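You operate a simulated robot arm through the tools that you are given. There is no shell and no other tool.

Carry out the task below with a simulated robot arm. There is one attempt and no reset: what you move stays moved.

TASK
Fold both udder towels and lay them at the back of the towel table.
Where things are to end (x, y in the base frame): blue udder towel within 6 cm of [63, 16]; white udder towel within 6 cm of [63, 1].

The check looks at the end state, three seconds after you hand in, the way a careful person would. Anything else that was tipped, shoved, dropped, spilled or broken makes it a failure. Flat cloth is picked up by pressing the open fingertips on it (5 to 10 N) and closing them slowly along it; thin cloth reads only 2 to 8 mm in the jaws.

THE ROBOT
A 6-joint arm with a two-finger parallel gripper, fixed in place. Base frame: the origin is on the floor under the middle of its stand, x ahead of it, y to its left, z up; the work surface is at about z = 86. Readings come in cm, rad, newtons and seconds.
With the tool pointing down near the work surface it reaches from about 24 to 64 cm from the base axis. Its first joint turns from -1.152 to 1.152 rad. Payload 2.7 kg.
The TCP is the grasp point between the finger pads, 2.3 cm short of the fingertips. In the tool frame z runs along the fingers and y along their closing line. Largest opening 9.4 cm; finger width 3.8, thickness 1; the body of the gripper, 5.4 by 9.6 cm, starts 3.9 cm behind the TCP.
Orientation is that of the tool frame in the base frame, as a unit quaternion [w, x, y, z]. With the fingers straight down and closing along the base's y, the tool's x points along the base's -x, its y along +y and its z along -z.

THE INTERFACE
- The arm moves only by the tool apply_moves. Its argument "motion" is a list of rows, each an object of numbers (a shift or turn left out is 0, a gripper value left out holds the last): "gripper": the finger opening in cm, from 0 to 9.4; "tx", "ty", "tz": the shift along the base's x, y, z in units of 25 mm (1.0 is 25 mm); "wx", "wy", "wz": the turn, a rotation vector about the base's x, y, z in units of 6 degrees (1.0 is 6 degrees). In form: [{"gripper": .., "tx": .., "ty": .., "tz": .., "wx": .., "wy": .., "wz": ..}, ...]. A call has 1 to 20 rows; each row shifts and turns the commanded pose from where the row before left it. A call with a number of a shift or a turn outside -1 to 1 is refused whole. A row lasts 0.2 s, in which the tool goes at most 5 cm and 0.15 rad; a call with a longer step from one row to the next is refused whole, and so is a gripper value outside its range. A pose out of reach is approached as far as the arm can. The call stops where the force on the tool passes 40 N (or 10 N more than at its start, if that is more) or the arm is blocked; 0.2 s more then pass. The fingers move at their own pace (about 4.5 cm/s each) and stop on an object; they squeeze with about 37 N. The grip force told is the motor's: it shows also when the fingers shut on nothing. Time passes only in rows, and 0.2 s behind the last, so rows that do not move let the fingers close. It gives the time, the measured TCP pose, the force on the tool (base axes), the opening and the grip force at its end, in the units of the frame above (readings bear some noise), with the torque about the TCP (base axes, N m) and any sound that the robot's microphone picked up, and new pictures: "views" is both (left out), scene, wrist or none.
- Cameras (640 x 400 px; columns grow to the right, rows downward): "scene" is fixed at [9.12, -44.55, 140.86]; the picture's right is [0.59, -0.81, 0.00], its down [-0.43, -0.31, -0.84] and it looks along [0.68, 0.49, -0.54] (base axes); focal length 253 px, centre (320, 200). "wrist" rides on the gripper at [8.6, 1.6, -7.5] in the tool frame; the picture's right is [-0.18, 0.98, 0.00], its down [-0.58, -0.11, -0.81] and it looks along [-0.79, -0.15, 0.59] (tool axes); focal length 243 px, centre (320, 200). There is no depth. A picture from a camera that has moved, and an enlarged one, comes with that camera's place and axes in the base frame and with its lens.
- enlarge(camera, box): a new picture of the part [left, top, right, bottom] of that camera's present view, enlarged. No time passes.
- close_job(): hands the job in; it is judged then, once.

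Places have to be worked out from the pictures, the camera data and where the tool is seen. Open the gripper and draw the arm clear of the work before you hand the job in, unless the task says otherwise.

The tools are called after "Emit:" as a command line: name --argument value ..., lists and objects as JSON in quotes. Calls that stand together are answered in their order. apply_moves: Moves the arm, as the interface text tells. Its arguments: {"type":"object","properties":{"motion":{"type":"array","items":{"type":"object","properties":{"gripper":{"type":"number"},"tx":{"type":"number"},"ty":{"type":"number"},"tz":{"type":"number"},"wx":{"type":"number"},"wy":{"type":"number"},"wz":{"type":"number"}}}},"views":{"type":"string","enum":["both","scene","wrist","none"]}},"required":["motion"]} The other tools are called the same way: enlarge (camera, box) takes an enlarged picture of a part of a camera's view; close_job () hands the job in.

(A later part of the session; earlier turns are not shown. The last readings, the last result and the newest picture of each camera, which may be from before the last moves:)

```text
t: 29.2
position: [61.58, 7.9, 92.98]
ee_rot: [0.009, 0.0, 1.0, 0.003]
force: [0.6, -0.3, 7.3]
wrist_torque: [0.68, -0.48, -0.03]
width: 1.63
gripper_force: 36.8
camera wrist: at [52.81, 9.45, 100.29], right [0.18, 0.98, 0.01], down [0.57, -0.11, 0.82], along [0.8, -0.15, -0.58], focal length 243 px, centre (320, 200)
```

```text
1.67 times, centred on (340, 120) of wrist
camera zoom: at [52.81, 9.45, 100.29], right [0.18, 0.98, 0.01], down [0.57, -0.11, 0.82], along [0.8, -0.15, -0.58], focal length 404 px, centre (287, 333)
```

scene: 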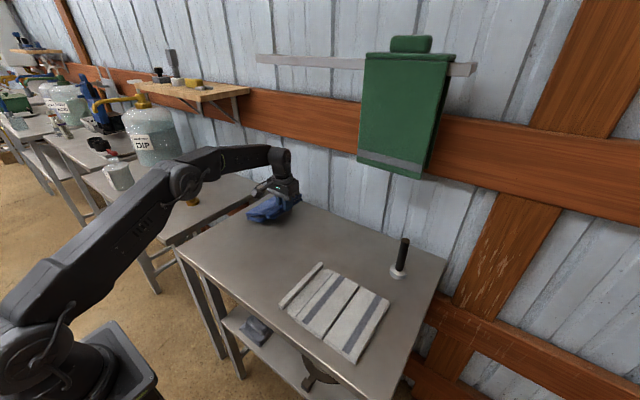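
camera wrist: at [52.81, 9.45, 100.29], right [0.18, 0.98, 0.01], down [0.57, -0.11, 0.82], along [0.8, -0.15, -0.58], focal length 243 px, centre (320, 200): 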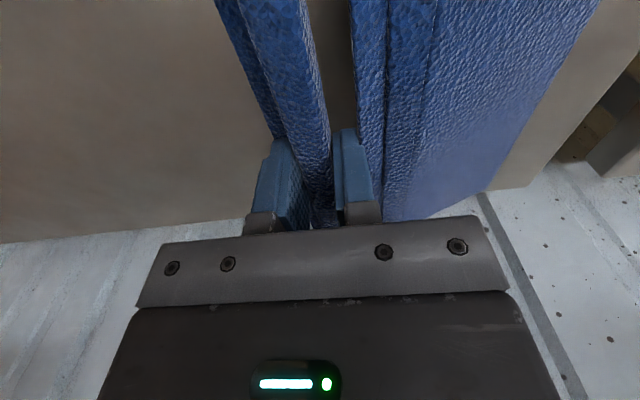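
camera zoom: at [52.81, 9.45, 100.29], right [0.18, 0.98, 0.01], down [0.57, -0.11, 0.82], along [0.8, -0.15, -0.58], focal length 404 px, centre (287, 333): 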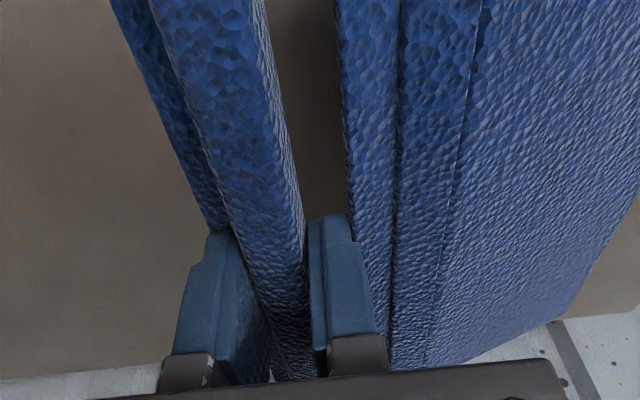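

The contact torque about +x suggests the hem wants to turn with the fold, but the gripper holds it at its original angle. I'll ease up slightly and roll the gripper about +x in steps so the hem turns with the panel.

Emit:
apply_moves --motion '[{"tz": 0.15}, {"wx": 1}, {"wx": 1}, {"wx": 1}, {"wx": 1}, {}]' --views "both"

Emit:
enlarge --camera "scene" --box '[210, 150, 330, 250]'

Emit:
enlarge --camera "wrist" --box '[180, 0, 500, 240]'

```text
t: 30.6
position: [61.64, 7.99, 93.27]
ee_rot: [0.008, 0.0, 0.978, 0.21]
force: [-0.8, -0.7, 0.0]
wrist_torque: [0.03, 0.06, -0.02]
width: 1.51
gripper_force: 37.8
camera wrist: at [52.85, 6.4, 100.61], right [0.18, 0.89, 0.41], down [0.57, -0.43, 0.7], along [0.8, 0.1, -0.59], focal length 243 px, centre (320, 200)
```

scene: 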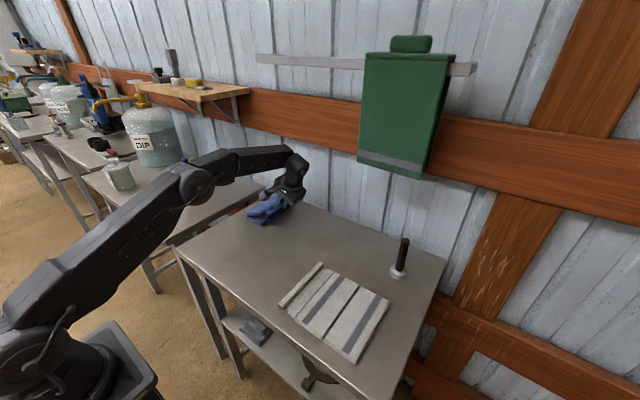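
wrist: 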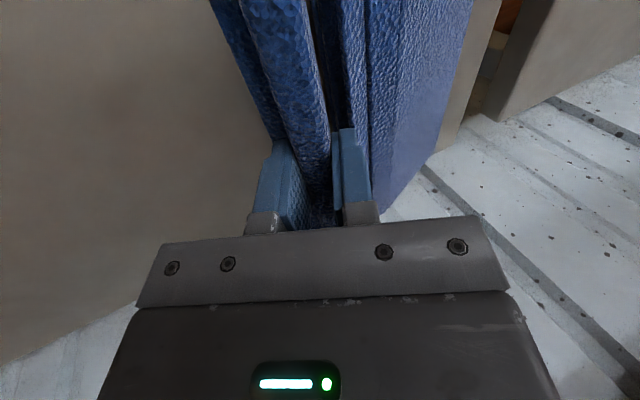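

```text
4.00 times, centred on (270, 200) of scene
camera zoom: at [9.12, -44.55, 140.86], right [0.59, -0.81, 0.0], down [-0.43, -0.31, -0.84], along [0.68, 0.49, -0.54], focal length 1013 px, centre (520, 200)
```

zoom: 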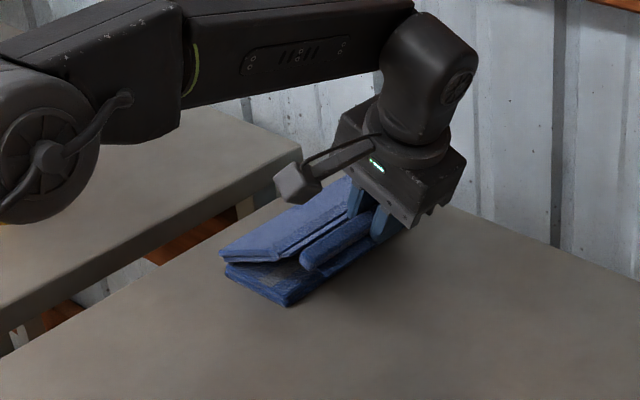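

```text
1.67 times, centred on (340, 120) of wrist
camera zoom: at [52.85, 6.4, 100.61], right [0.18, 0.89, 0.41], down [0.57, -0.43, 0.7], along [0.8, 0.1, -0.59], focal length 404 px, centre (287, 333)
```

zoom: 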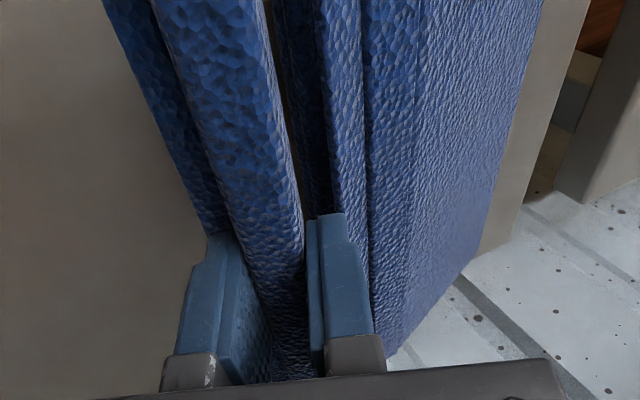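

Turning 24° relieved the load (force ≈ 0). Now I'll lower the hem along the rest of the arc to about z 90, in small steps.

Emit:
apply_moves --motion '[{"ty": -0.12, "tz": -0.25}, {"ty": -0.12, "tz": -0.25}, {"ty": -0.12, "tz": -0.25}, {"ty": -0.1, "tz": -0.2}, {"ty": -0.05, "tz": -0.15}, {}]' --views "both"

Emit:
enlarge --camera "scene" --box '[210, 150, 330, 250]'

Emit:
enlarge --camera "wrist" --box '[180, 0, 500, 240]'

```text
t: 32.0
position: [61.48, 6.85, 90.34]
ee_rot: [0.008, 0.001, 0.978, 0.21]
force: [0.9, 0.1, 0.3]
wrist_torque: [-0.04, -0.03, -0.02]
width: 1.5
gripper_force: 37.5
camera wrist: at [52.77, 5.15, 97.85], right [0.18, 0.9, 0.41], down [0.57, -0.43, 0.7], along [0.8, 0.1, -0.59], focal length 243 px, centre (320, 200)
```

scene: 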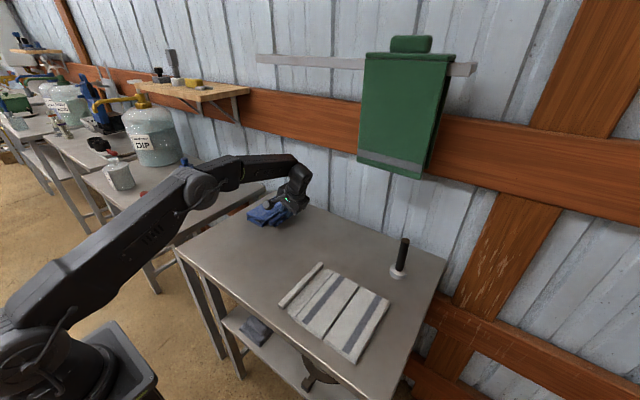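
wrist: 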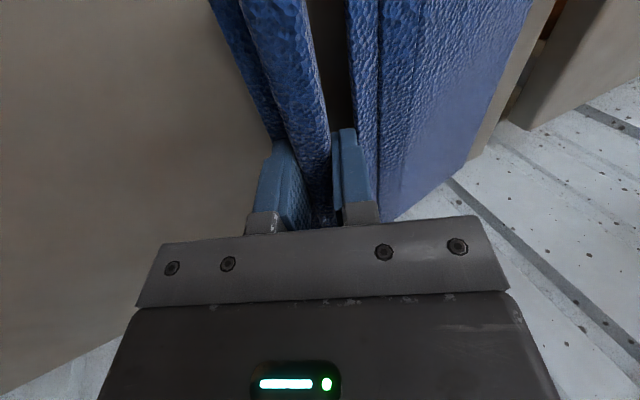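

```text
4.00 times, centred on (270, 200) of scene
camera zoom: at [9.12, -44.55, 140.86], right [0.59, -0.81, 0.0], down [-0.43, -0.31, -0.84], along [0.68, 0.49, -0.54], focal length 1013 px, centre (520, 200)
```

zoom: 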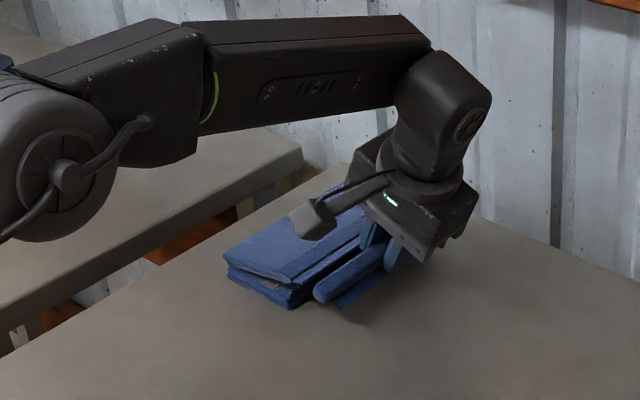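

```text
1.67 times, centred on (340, 120) of wrist
camera zoom: at [52.77, 5.15, 97.85], right [0.18, 0.9, 0.41], down [0.57, -0.43, 0.7], along [0.8, 0.1, -0.59], focal length 404 px, centre (287, 333)
```

zoom: 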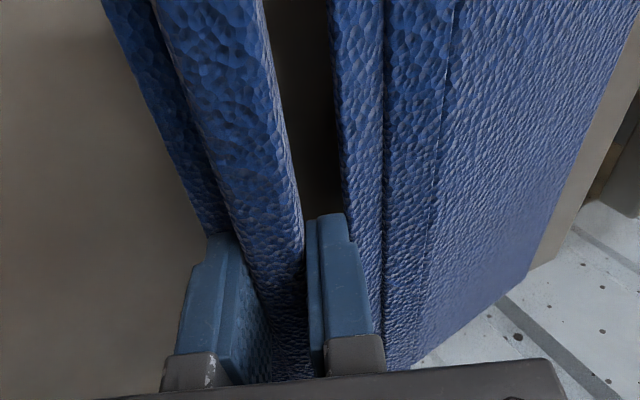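

The stack is nearly closed with no force on the tool. I'll lower the last centimetre until the fingertips are almost at the table, then check again.

Emit:
apply_moves --motion '[{"ty": -0.05, "tz": -0.15}, {"ty": -0.05, "tz": -0.15}, {"tz": -0.1}, {}]' --views "scene"

Emit:
enlarge --camera "scene" --box '[210, 150, 330, 250]'

```text
t: 33.0
position: [61.63, 6.51, 89.47]
ee_rot: [0.008, 0.001, 0.978, 0.21]
force: [-0.8, -0.8, 0.2]
wrist_torque: [0.02, 0.02, 0.01]
width: 1.54
gripper_force: 37.1
```

scene: 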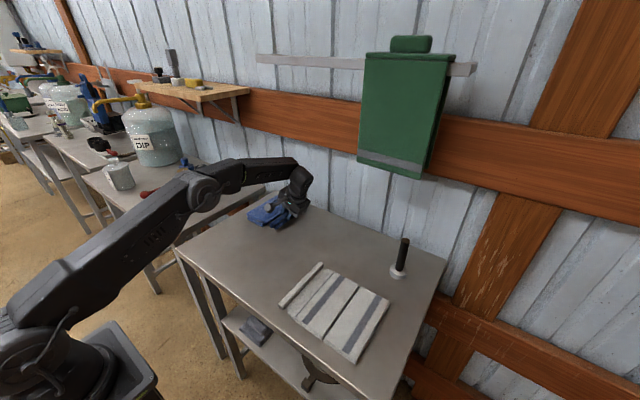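

```text
4.00 times, centred on (270, 200) of scene
camera zoom: at [9.12, -44.55, 140.86], right [0.59, -0.81, 0.0], down [-0.43, -0.31, -0.84], along [0.68, 0.49, -0.54], focal length 1013 px, centre (520, 200)
```

zoom: 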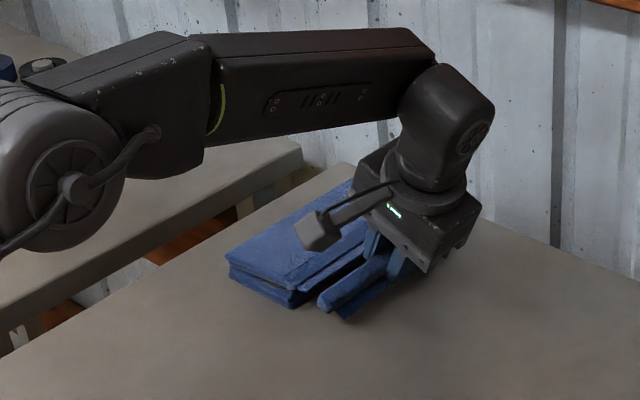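

The panels lie closed and the hem is nearly on the table. I'll open the fingers just enough to free the hem, then back off along the tool axis (up and toward −y).

Emit:
apply_moves --motion '[{"gripper": 1.9}, {"gripper": 2.3}, {"gripper": 2.7}, {}, {}, {"ty": -0.16, "tz": 0.36}, {"ty": -0.16, "tz": 0.36}, {"ty": -0.16, "tz": 0.36}, {"ty": -0.3, "tz": 0.7}, {"ty": -0.4, "tz": 0.9}, {}]' --views "both"

Emit:
enlarge --camera "scene" --box '[210, 150, 330, 250]'

Emit:
enlarge --camera "wrist" --box '[180, 0, 500, 240]'

```text
t: 35.4
position: [61.8, 3.62, 96.06]
ee_rot: [0.007, 0.002, 0.978, 0.209]
force: [0.6, 0.5, 0.2]
wrist_torque: [0.01, -0.01, 0.01]
width: 2.71
gripper_force: 0.1
camera wrist: at [52.97, 1.94, 103.58], right [0.18, 0.9, 0.41], down [0.57, -0.43, 0.7], along [0.8, 0.1, -0.59], focal length 243 px, centre (320, 200)
```

scene: 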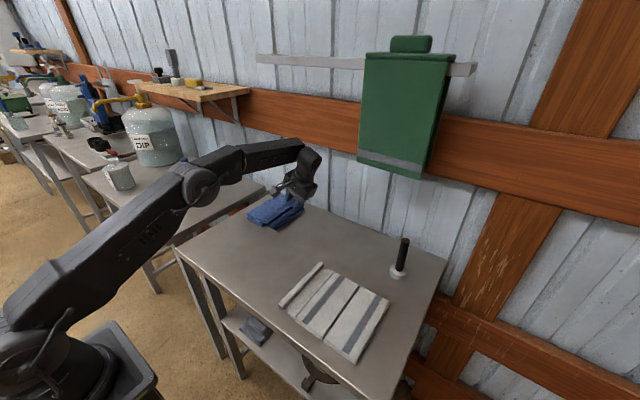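
wrist: 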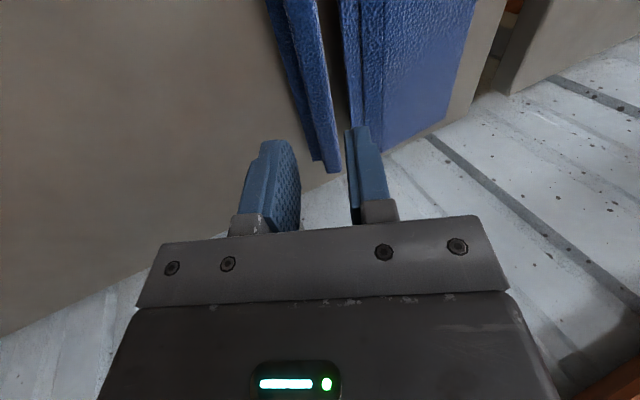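

```text
4.00 times, centred on (270, 200) of scene
camera zoom: at [9.12, -44.55, 140.86], right [0.59, -0.81, 0.0], down [-0.43, -0.31, -0.84], along [0.68, 0.49, -0.54], focal length 1013 px, centre (520, 200)
```

zoom: 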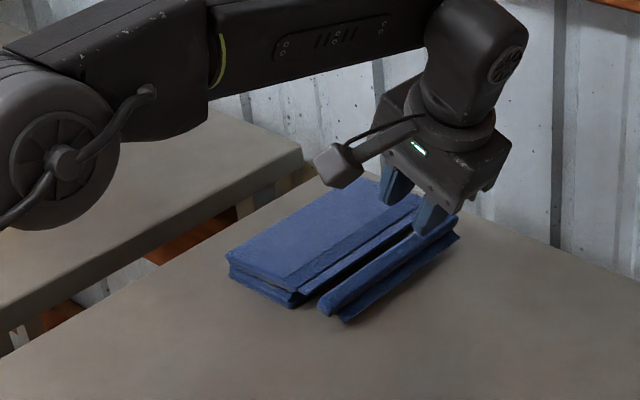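

```text
1.67 times, centred on (340, 120) of wrist
camera zoom: at [52.97, 1.94, 103.58], right [0.18, 0.9, 0.41], down [0.57, -0.43, 0.7], along [0.8, 0.1, -0.59], focal length 404 px, centre (287, 333)
```

zoom: 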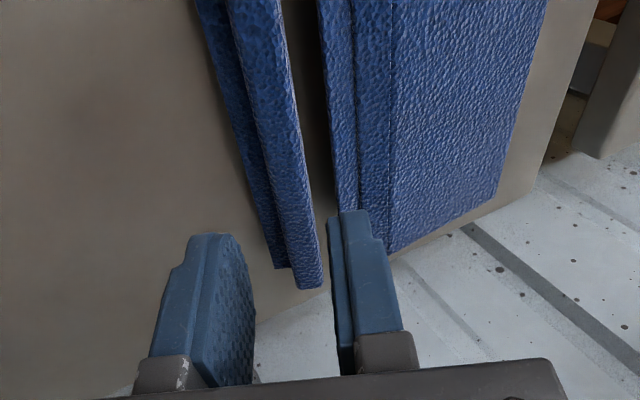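

The blue towel is folded and released without sticking. I'll back away, level the gripper again, and move off to get a clear view of it.

Emit:
apply_moves --motion '[{"ty": -0.2, "tz": 0.8}, {"ty": -0.2, "tz": 0.8}, {"tz": 0.6, "wx": -1}, {"tx": -0.5, "wx": -1}, {"tx": -1, "ty": -0.5, "wx": -1}, {"tx": -1, "ty": -0.5, "wx": -1}, {"tx": -1, "ty": -0.5}, {"tx": -1, "ty": -0.5}, {"tx": -1, "ty": -0.5}, {"tx": -1, "ty": -0.5}, {"tx": -1, "ty": -0.5, "gripper": 4.0}, {}]' --views "both"

Emit:
enlarge --camera "scene" --box '[210, 150, 330, 250]'

Emit:
enlarge --camera "wrist" --box '[180, 0, 500, 240]'

```text
t: 38.0
position: [42.97, -6.56, 101.59]
ee_rot: [0.008, 0.0, 1.0, 0.002]
force: [-0.8, -0.5, 0.4]
wrist_torque: [-0.03, 0.01, 0.01]
width: 3.99
gripper_force: 0.2
camera wrist: at [34.15, -4.97, 108.96], right [0.18, 0.98, 0.01], down [0.57, -0.11, 0.81], along [0.8, -0.15, -0.58], focal length 243 px, centre (320, 200)
```

scene: 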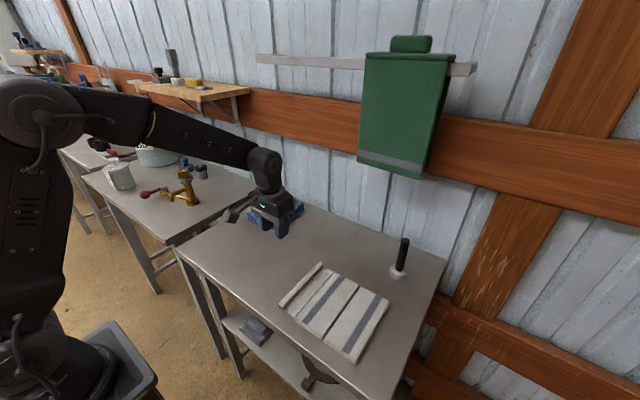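
wrist: 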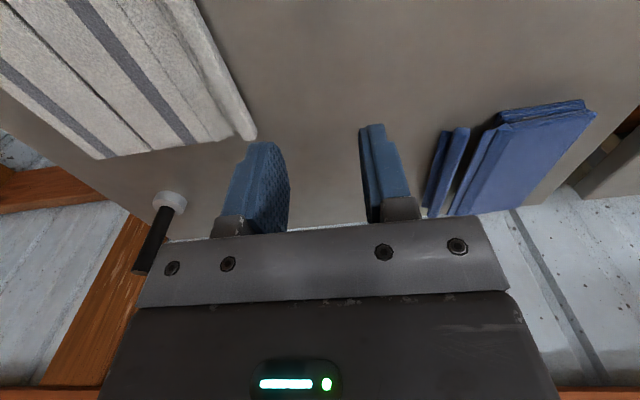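

```text
4.00 times, centred on (270, 200) of scene
camera zoom: at [9.11, -44.55, 140.86], right [0.59, -0.81, 0.0], down [-0.43, -0.31, -0.84], along [0.68, 0.49, -0.54], focal length 1013 px, centre (520, 200)
```

zoom: 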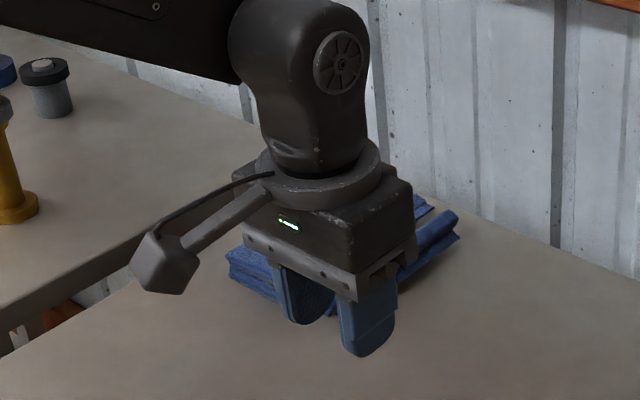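

```text
1.67 times, centred on (340, 120) of wrist
camera zoom: at [34.15, -4.97, 108.96], right [0.18, 0.98, 0.01], down [0.57, -0.11, 0.81], along [0.8, -0.15, -0.58], focal length 404 px, centre (287, 333)
```

zoom: 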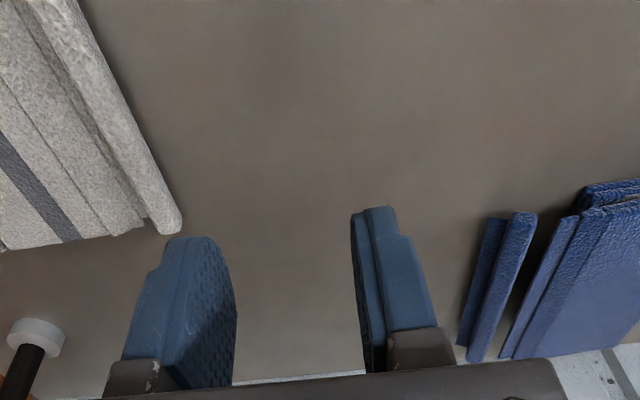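

The blue stack sits at about x 53–70, y 10–19, with the hem lying alongside at y≈7, so it looks within tolerance. I'll check it again later. Now I'll move above the near end of the white towel's hem to locate it precisely.

Emit:
apply_moves --motion '[{"tx": -0.97, "ty": -0.94, "tz": -0.43}, {"tx": -0.97, "ty": -0.94, "tz": -0.43}, {"tx": -0.97, "ty": -0.94, "tz": -0.43}, {"tx": -0.97, "ty": -0.94, "tz": -0.43}, {}]' --views "both"

Emit:
enlarge --camera "wrist" --box '[150, 0, 500, 220]'

Emit:
enlarge --camera "scene" --box '[210, 160, 350, 260]'

```text
t: 39.2
position: [33.21, -15.55, 97.38]
ee_rot: [0.008, 0.0, 1.0, 0.001]
force: [0.2, 0.4, 0.5]
wrist_torque: [0.0, -0.01, -0.01]
width: 3.98
gripper_force: 0.1
camera wrist: at [24.42, -14.04, 105.0], right [0.18, 0.98, 0.01], down [0.57, -0.11, 0.81], along [0.8, -0.15, -0.58], focal length 243 px, centre (320, 200)
```

scene: 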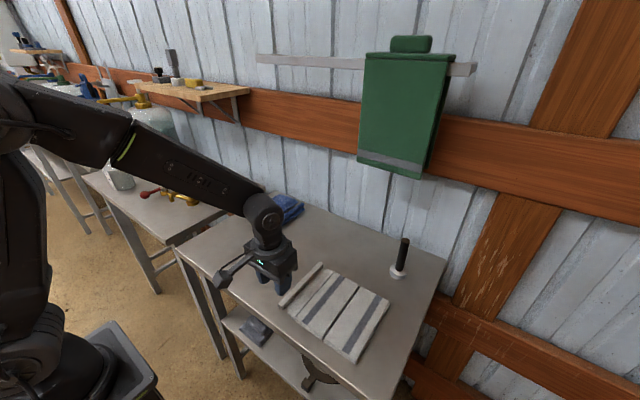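
wrist: 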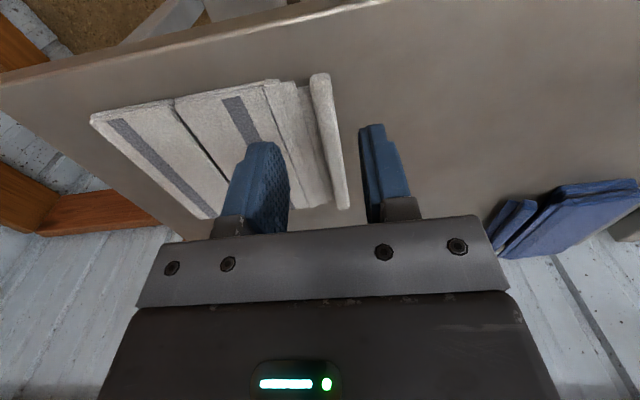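

```text
1.82 times, centred on (325, 110) of wrist
camera zoom: at [24.42, -14.04, 105.0], right [0.18, 0.98, 0.01], down [0.57, -0.11, 0.81], along [0.8, -0.15, -0.58], focal length 441 px, centre (311, 364)
```

zoom: 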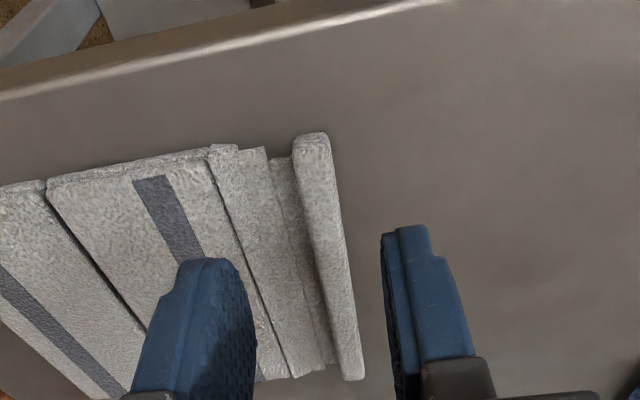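

```text
4.00 times, centred on (280, 210) of scene
camera zoom: at [9.11, -44.55, 140.86], right [0.59, -0.81, 0.0], down [-0.43, -0.31, -0.84], along [0.68, 0.49, -0.54], focal length 1013 px, centre (480, 160)
```

zoom: 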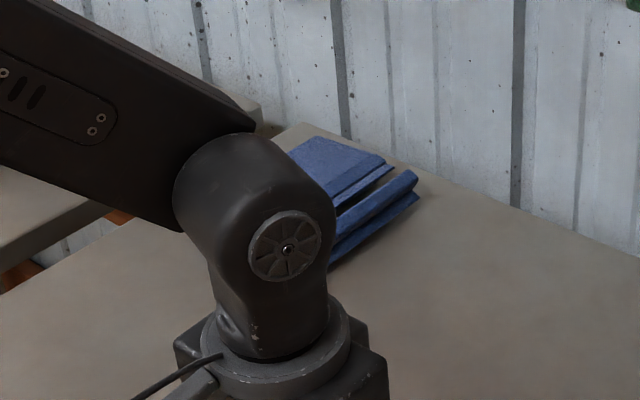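

Compared with the blue close-up, the white hem's centre should be at about y −15.7, x≈42. I'll go above it with the fingers at 4 cm and check the straddle.

Emit:
apply_moves --motion '[{"tx": 0.9, "ty": -0.07}, {"tx": 0.9}, {"tx": 0.9}, {"tx": 0.9}, {"tz": -0.6}, {"tz": -0.6}, {"tz": -0.6}, {"tz": -0.4}, {}]' --views "both"

Emit:
enlarge --camera "wrist" --box '[150, 0, 500, 220]'

Emit:
enlarge --camera "scene" --box '[230, 180, 420, 370]'

```text
t: 41.2
position: [42.22, -15.67, 91.86]
ee_rot: [0.007, 0.0, 1.0, 0.002]
force: [0.2, -0.8, -0.4]
wrist_torque: [0.04, 0.02, 0.03]
width: 4.02
gripper_force: 0.0
camera wrist: at [33.51, -14.25, 99.24], right [0.18, 0.98, 0.01], down [0.57, -0.11, 0.81], along [0.8, -0.15, -0.58], focal length 243 px, centre (320, 200)
```

scene: 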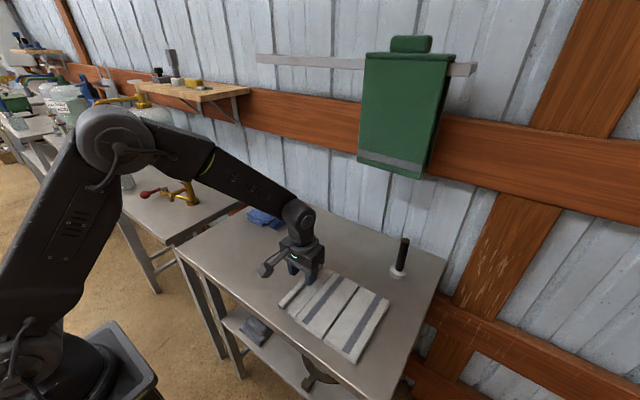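
wrist: 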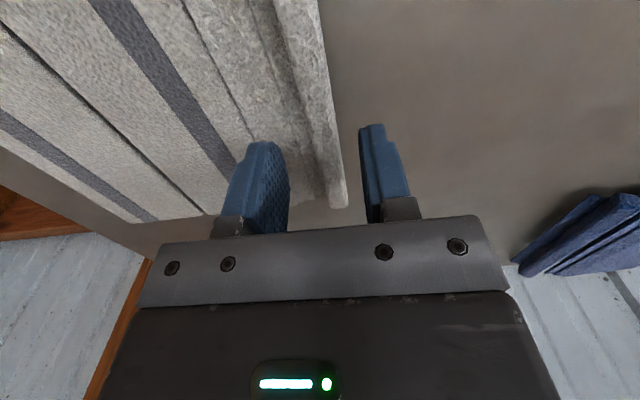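

```text
1.82 times, centred on (325, 110) of wrist
camera zoom: at [33.51, -14.25, 99.24], right [0.18, 0.98, 0.01], down [0.57, -0.11, 0.81], along [0.8, -0.15, -0.58], focal length 441 px, centre (311, 364)
```

zoom: 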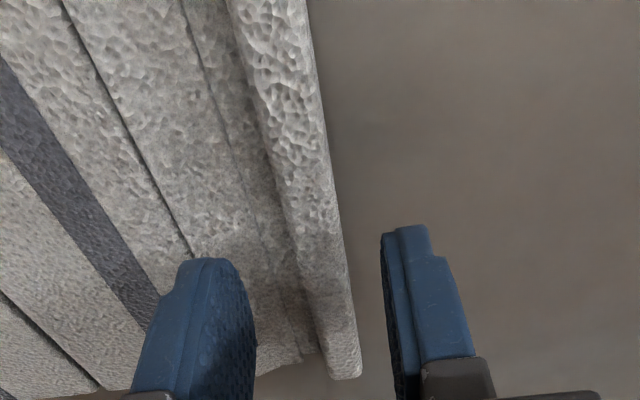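

```text
2.11 times, centred on (325, 275) of scene
camera zoom: at [9.12, -44.55, 140.86], right [0.59, -0.81, 0.0], down [-0.43, -0.31, -0.84], along [0.68, 0.49, -0.54], focal length 533 px, centre (310, 42)
```

zoom: 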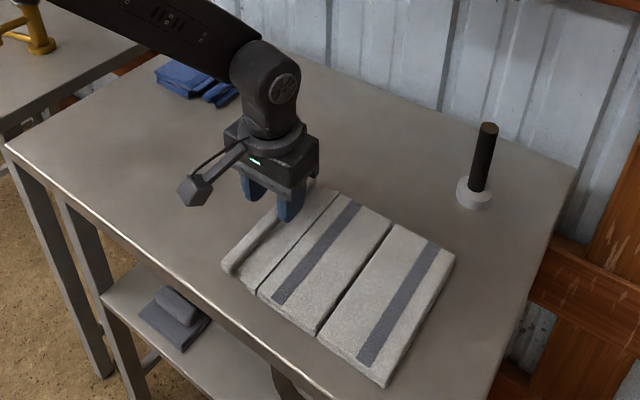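

The view matches the blue straddle almost exactly. I'll repeat the same sequence: down to just touching, narrow to 1.9 cm around the roll, and lower the tips to table level.

Emit:
apply_moves --motion '[{"tz": -0.4}, {"tz": -0.4}, {"tz": -0.2}, {"tz": -0.05}, {"gripper": 3.6}, {"gripper": 3.2}, {"gripper": 2.8}, {"gripper": 2.4}, {"gripper": 2.1}, {"gripper": 1.9}, {}]' --views "wrist"

Emit:
enlarge --camera "wrist" --box '[200, 60, 440, 240]'

```text
t: 43.6
position: [42.32, -15.68, 89.36]
ee_rot: [0.007, 0.001, 1.0, 0.003]
force: [0.2, 0.2, 0.4]
wrist_torque: [-0.02, 0.0, 0.0]
width: 1.88
gripper_force: 0.1
camera wrist: at [33.54, -14.17, 96.67], right [0.18, 0.98, 0.01], down [0.57, -0.11, 0.81], along [0.8, -0.15, -0.58], focal length 243 px, centre (320, 200)
```

wrist: 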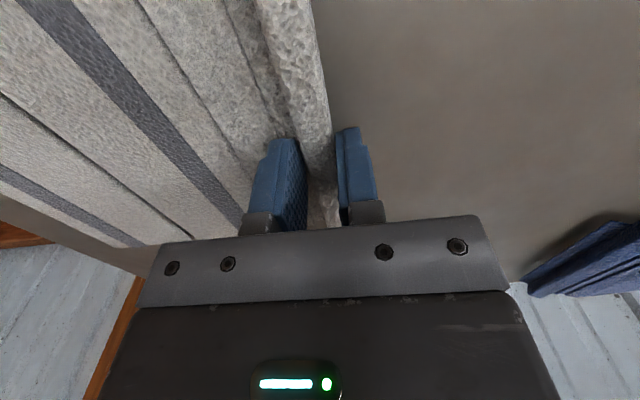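

```text
2.22 times, centred on (320, 150) of wrist
camera zoom: at [33.54, -14.17, 96.67], right [0.18, 0.98, 0.01], down [0.57, -0.11, 0.81], along [0.8, -0.15, -0.58], focal length 539 px, centre (320, 311)
```

zoom: 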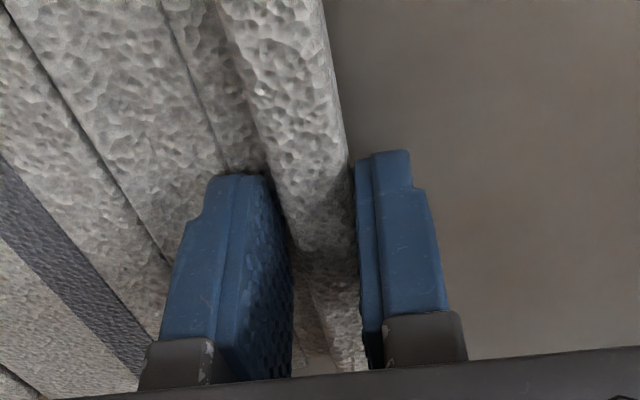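

The roll sits between the fingers just as the blue one did. I'll lower about 1.1 cm to table level and close on it.

Emit:
apply_moves --motion '[{"tz": -0.12}, {"tz": -0.12}, {"tz": -0.1}, {"tz": -0.08}, {}, {"gripper": 1.7}, {"gripper": 1.5}, {"gripper": 1.2}, {"gripper": 0.9}, {"gripper": 0.5}, {"gripper": 0.0}, {}, {}]' --views "wrist"

```text
t: 46.4
position: [42.33, -15.89, 88.38]
ee_rot: [0.008, -0.001, 1.0, 0.001]
force: [-1.1, -17.8, 25.9]
wrist_torque: [-0.65, 0.4, 0.16]
width: 1.5
gripper_force: 36.9
camera wrist: at [33.47, -14.28, 95.7], right [0.18, 0.98, 0.01], down [0.57, -0.11, 0.82], along [0.8, -0.15, -0.58], focal length 243 px, centre (320, 200)
```

wrist: 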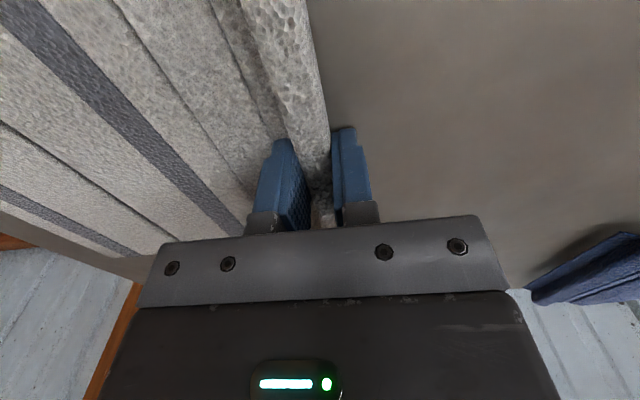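

The grip is good at 1.50 cm, but the tips are pressing on the table (26 N). I'll lift straight up slowly to relieve that and raise the hem.

Emit:
apply_moves --motion '[{"tz": 0.1}, {"tz": 0.1}, {"tz": 0.2}, {"tz": 0.2}, {"tz": 0.2}, {"tz": 0.2}, {"tz": 0.2}, {}]' --views "scene"

Emit:
enlarge --camera "scene" --box '[230, 180, 420, 370]'

```text
t: 48.2
position: [42.06, -15.82, 91.07]
ee_rot: [0.007, 0.001, 1.0, 0.002]
force: [-0.6, -0.6, 0.6]
wrist_torque: [0.0, -0.11, -0.01]
width: 1.5
gripper_force: 36.9
```

scene: 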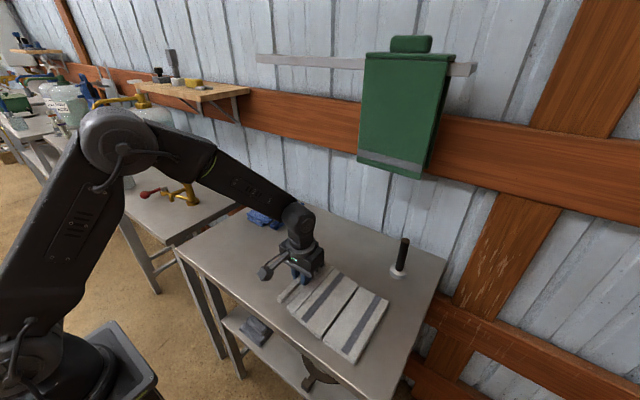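

```text
2.11 times, centred on (325, 275) of scene
camera zoom: at [9.12, -44.55, 140.86], right [0.59, -0.81, 0.0], down [-0.43, -0.31, -0.84], along [0.68, 0.49, -0.54], focal length 533 px, centre (310, 42)
```

zoom: 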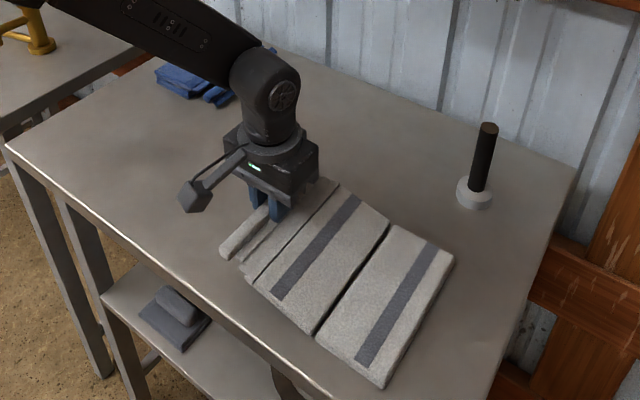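

It behaves the same as the blue towel. I'll raise the hem along the same arc until the second panel hangs above the fold line and the lower panel starts to follow.

Emit:
apply_moves --motion '[{"ty": -0.2, "tz": 0.4}, {"ty": -0.2, "tz": 0.4}, {"ty": -0.3, "tz": 0.4}, {"ty": -0.3, "tz": 0.4}, {"ty": -0.4, "tz": 0.4}, {"ty": -0.4, "tz": 0.4}, {"ty": -0.4, "tz": 0.3}, {"ty": -0.4, "tz": 0.3}, {"ty": -0.4, "tz": 0.25}, {"ty": -0.4, "tz": 0.25}, {"ty": -0.3, "tz": 0.3}, {"ty": -0.2, "tz": 0.3}, {"tz": 0.3}, {"tz": 0.2}, {}]' --views "both"

Emit:
enlarge --camera "scene" --box '[230, 160, 440, 370]'

```text
t: 51.4
position: [42.21, -25.58, 102.82]
ee_rot: [0.007, 0.0, 1.0, 0.002]
force: [0.3, -0.6, -0.8]
wrist_torque: [0.02, 0.01, -0.03]
width: 1.5
gripper_force: 36.6
camera wrist: at [33.43, -23.97, 110.17], right [0.18, 0.98, 0.01], down [0.57, -0.11, 0.81], along [0.8, -0.15, -0.58], focal length 243 px, centre (320, 200)
```

scene: 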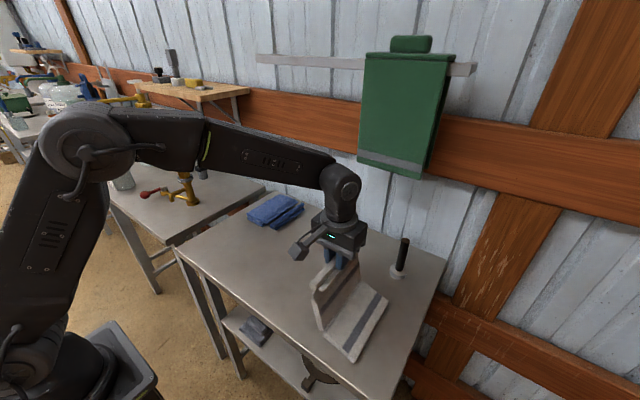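
wrist: 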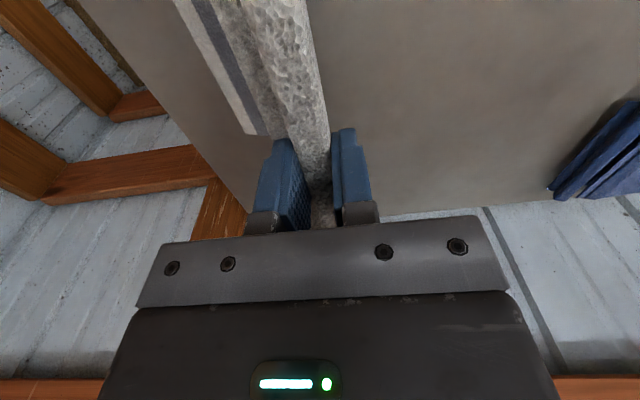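

```text
1.90 times, centred on (335, 265) of scene
camera zoom: at [9.12, -44.55, 140.86], right [0.59, -0.81, 0.0], down [-0.43, -0.31, -0.84], along [0.68, 0.49, -0.54], focal length 482 px, centre (291, 76)
```

zoom: 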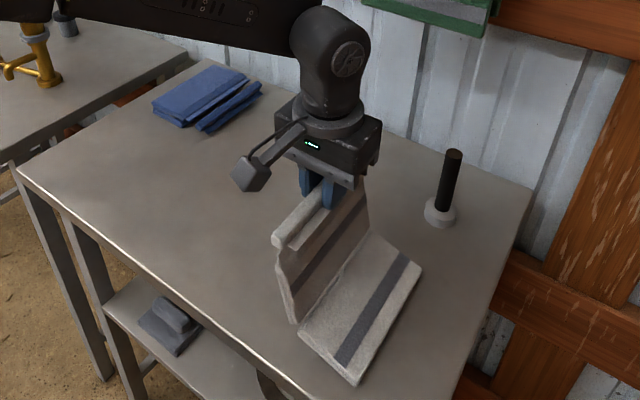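

The white towel is lifted as intended and the arm now leaves the blue one in clear view, so I'll enlarge the blue stack to confirm its position and state.

Emit:
enlarge --camera "scene" --box '[230, 175, 330, 245]'

```text
5.71 times, centred on (280, 210) of scene
camera zoom: at [9.12, -44.55, 140.86], right [0.59, -0.81, 0.0], down [-0.43, -0.31, -0.84], along [0.68, 0.49, -0.54], focal length 1447 px, centre (549, 143)
```

zoom: 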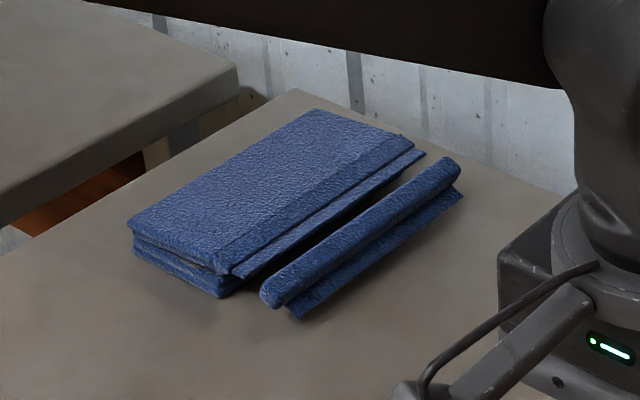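

Blue is neatly stacked at x≈52.7–70, y≈11–19, centre about (61.3, 15.2), with its hem tab ending near y≈6. I'll carry the white towel toward +y first, aiming its fold line for y≈3 to stay clear of blue.

Emit:
apply_moves --motion '[{"ty": 0.3}, {"ty": 0.5}, {"ty": 0.6}, {"ty": 0.6}, {"ty": 0.6}, {"ty": 0.6}, {"ty": 0.6}, {"ty": 0.6}, {"ty": 0.6}, {"ty": 0.6}, {"ty": 0.6}, {"ty": 0.5}, {"ty": 0.3}, {}, {}]' --views "both"

Emit:
enlarge --camera "scene" --box '[210, 160, 420, 330]'

```text
t: 54.6
position: [42.35, -7.93, 102.67]
ee_rot: [0.007, 0.001, 1.0, 0.002]
force: [-0.1, 0.2, -1.0]
wrist_torque: [0.0, -0.05, -0.02]
width: 1.49
gripper_force: 37.2
camera wrist: at [33.5, -6.45, 110.14], right [0.18, 0.98, 0.01], down [0.57, -0.11, 0.81], along [0.8, -0.15, -0.58], focal length 243 px, centre (320, 200)
```

scene: 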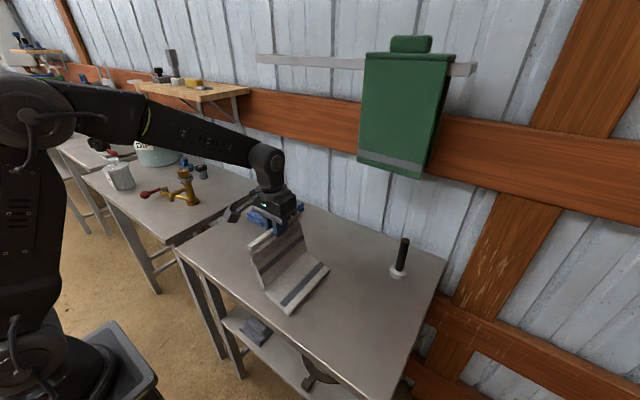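
wrist: 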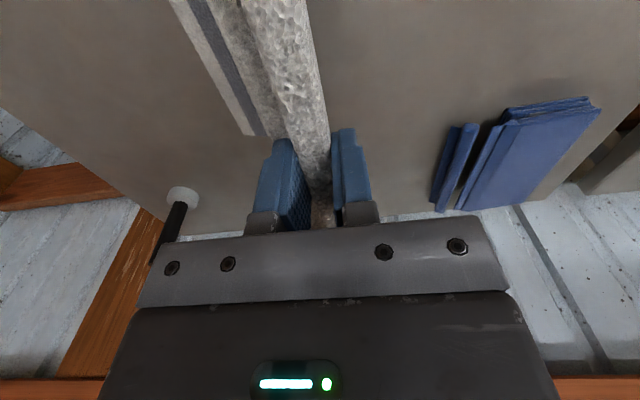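

```text
2.35 times, centred on (315, 245) of scene
camera zoom: at [9.12, -44.55, 140.86], right [0.59, -0.81, 0.0], down [-0.43, -0.31, -0.84], along [0.68, 0.49, -0.54], focal length 596 px, centre (332, 94)
```

zoom: 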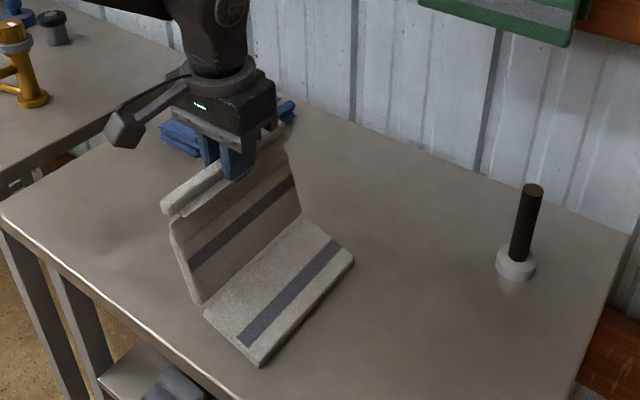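

The white towel trails well with its free edge at about y −18. Next I'll go diagonally to about x 61.5, y 4, keeping the fold line short of blue's hem, with a pause partway to check clearance.

Emit:
apply_moves --motion '[{"tx": 0.3, "ty": 0.2}, {"tx": 0.5, "ty": 0.33}, {"tx": 0.5, "ty": 0.33}, {"tx": 0.5, "ty": 0.33}, {"tx": 0.5, "ty": 0.33}, {"tx": 0.5, "ty": 0.33}, {"tx": 0.5, "ty": 0.33}, {"tx": 0.5, "ty": 0.33}, {"tx": 0.5, "ty": 0.33}, {"tx": 0.5, "ty": 0.33}, {}, {}]' --views "both"

Emit:
enlarge --camera "scene" --box '[210, 150, 390, 300]'

```text
t: 57.2
position: [54.2, -0.17, 102.49]
ee_rot: [0.007, 0.001, 1.0, 0.002]
force: [-0.7, -0.7, -2.3]
wrist_torque: [0.0, 0.01, -0.06]
width: 1.54
gripper_force: 37.4
camera wrist: at [45.42, 1.47, 109.91], right [0.18, 0.98, 0.01], down [0.57, -0.11, 0.81], along [0.8, -0.15, -0.58], focal length 243 px, centre (320, 200)
```

scene: 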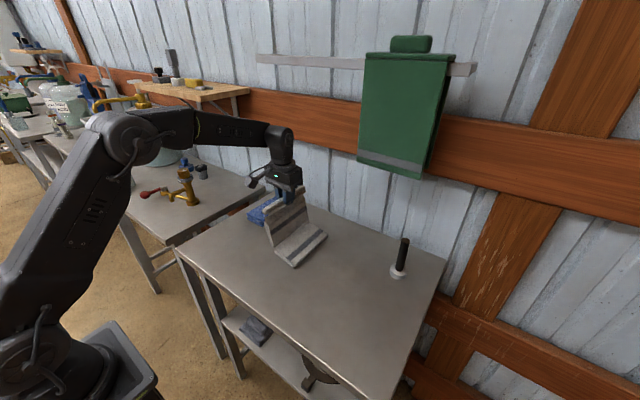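
wrist: 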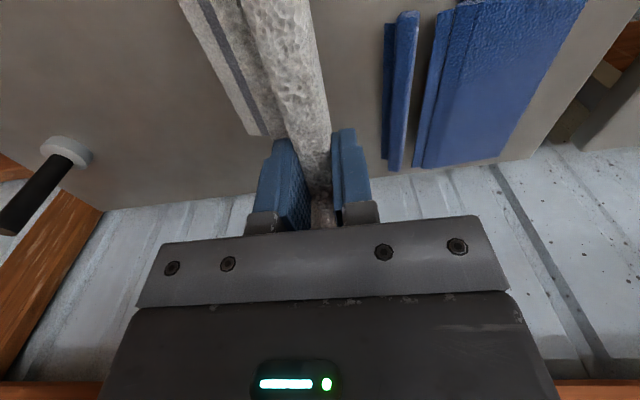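

```text
2.67 times, centred on (300, 225) of scene
camera zoom: at [9.12, -44.55, 140.86], right [0.59, -0.81, 0.0], down [-0.43, -0.31, -0.84], along [0.68, 0.49, -0.54], focal length 675 px, centre (373, 133)
```

zoom: 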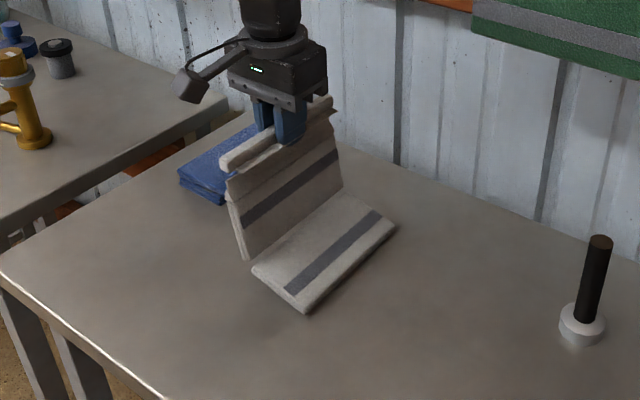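

Clearance is good. The blue tab's edge is at y≈5.5 and white's fold line is at about −1.7. I'll go the last 7.4 cm back and 4.2 cm in +y, which puts white's fold line near y 2.6.

Emit:
apply_moves --motion '[{"tx": 0.42, "ty": 0.24}, {"tx": 0.42, "ty": 0.24}, {"tx": 0.42, "ty": 0.24}, {"tx": 0.42, "ty": 0.24}, {"tx": 0.42, "ty": 0.24}, {"tx": 0.42, "ty": 0.24}, {"tx": 0.42, "ty": 0.24}, {}, {}]' --views "both"

Emit:
enlarge --camera "scene" --box '[220, 140, 360, 270]'

```text
t: 59.2
position: [61.5, 4.13, 102.64]
ee_rot: [0.007, 0.001, 1.0, 0.001]
force: [0.6, -0.1, -0.5]
wrist_torque: [0.03, -0.06, 0.01]
width: 1.5
gripper_force: 36.7
camera wrist: at [52.76, 5.63, 110.08], right [0.18, 0.98, 0.01], down [0.57, -0.11, 0.81], along [0.8, -0.15, -0.58], focal length 243 px, centre (320, 200)
```

scene: 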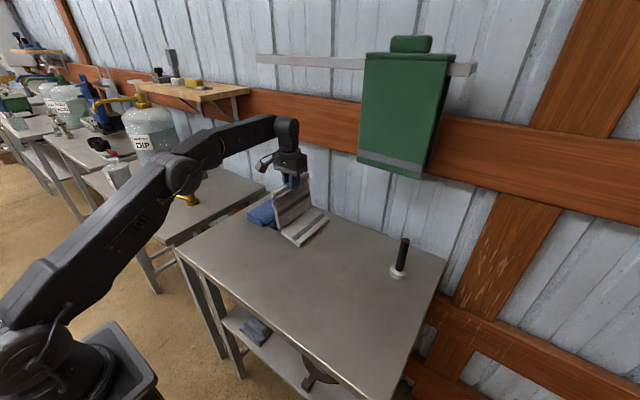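
wrist: 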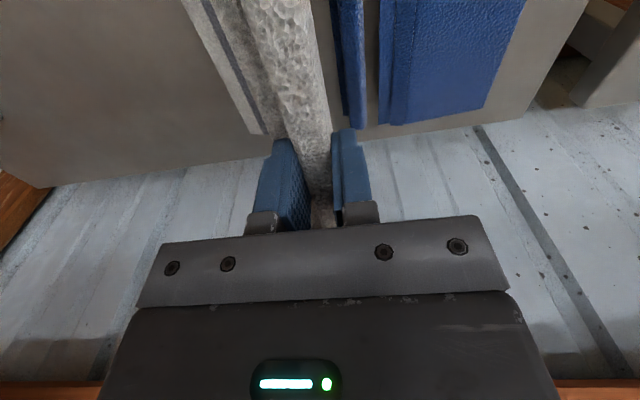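

```text
3.08 times, centred on (290, 205) of scene
camera zoom: at [9.12, -44.55, 140.86], right [0.59, -0.81, 0.0], down [-0.43, -0.31, -0.84], along [0.68, 0.49, -0.54], focal length 779 px, centre (412, 185)
```

zoom: 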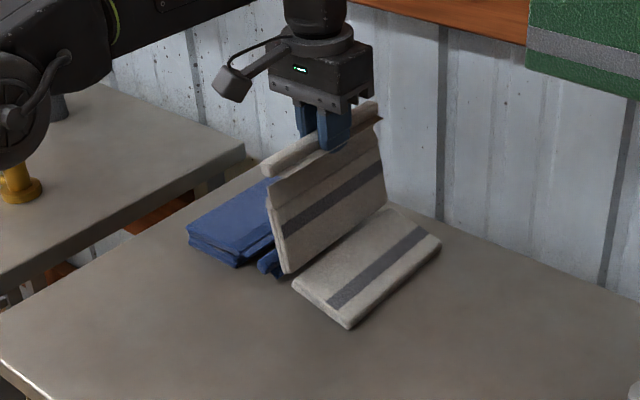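

White's lower panel spans about x 53–70, y −5 to 3, and the fold line clears blue. Now I'll swing the hem over toward −y on an arc, without pushing straight down.

Emit:
apply_moves --motion '[{"ty": -0.27, "tz": -0.1}, {"ty": -0.27, "tz": -0.1}, {"ty": -0.27, "tz": -0.1}, {"ty": -0.27, "tz": -0.1}, {"ty": -0.27, "tz": -0.1}, {"ty": -0.27, "tz": -0.1}, {"ty": -0.27, "tz": -0.1}, {"ty": -0.27, "tz": -0.1}, {}]' --views "both"

Emit:
enlarge --camera "scene" --box '[220, 140, 360, 270]'

```text
t: 61.2
position: [61.59, -1.4, 100.71]
ee_rot: [0.007, 0.0, 1.0, 0.002]
force: [0.3, -0.5, -0.7]
wrist_torque: [0.0, 0.01, -0.03]
width: 1.5
gripper_force: 36.9
camera wrist: at [52.74, 0.15, 108.08], right [0.18, 0.98, 0.01], down [0.57, -0.11, 0.81], along [0.8, -0.15, -0.58], focal length 243 px, centre (320, 200)
```

scene: 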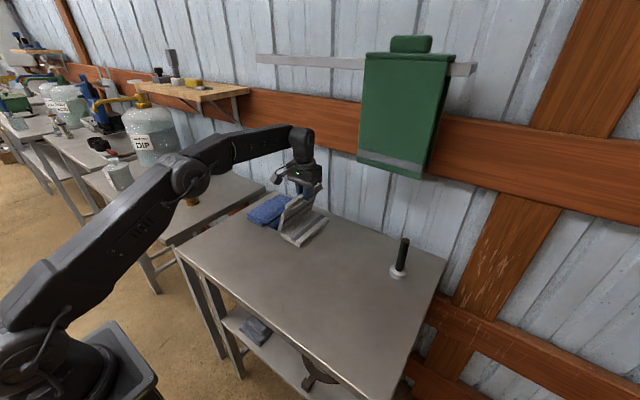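
wrist: 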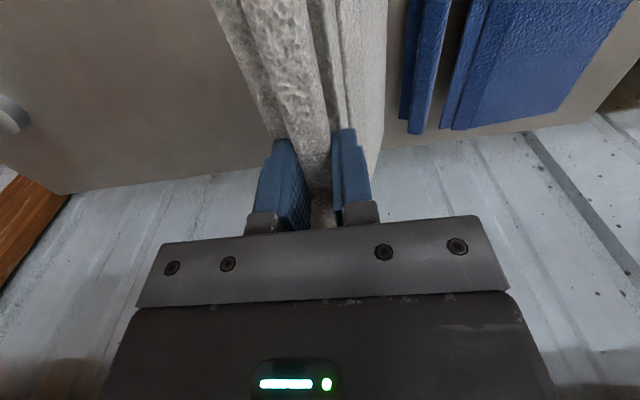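

```text
3.08 times, centred on (290, 205) of scene
camera zoom: at [9.12, -44.55, 140.86], right [0.59, -0.81, 0.0], down [-0.43, -0.31, -0.84], along [0.68, 0.49, -0.54], focal length 779 px, centre (412, 185)
```

zoom: 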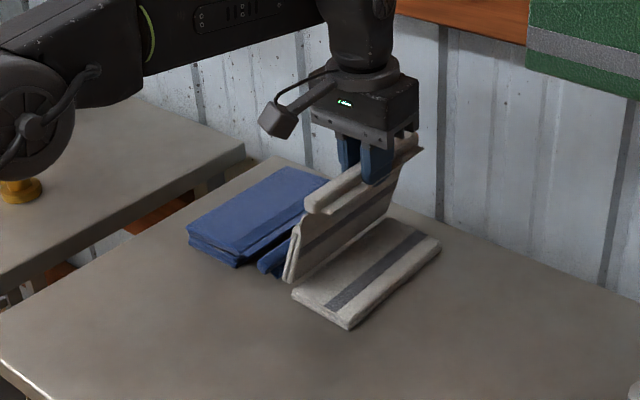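

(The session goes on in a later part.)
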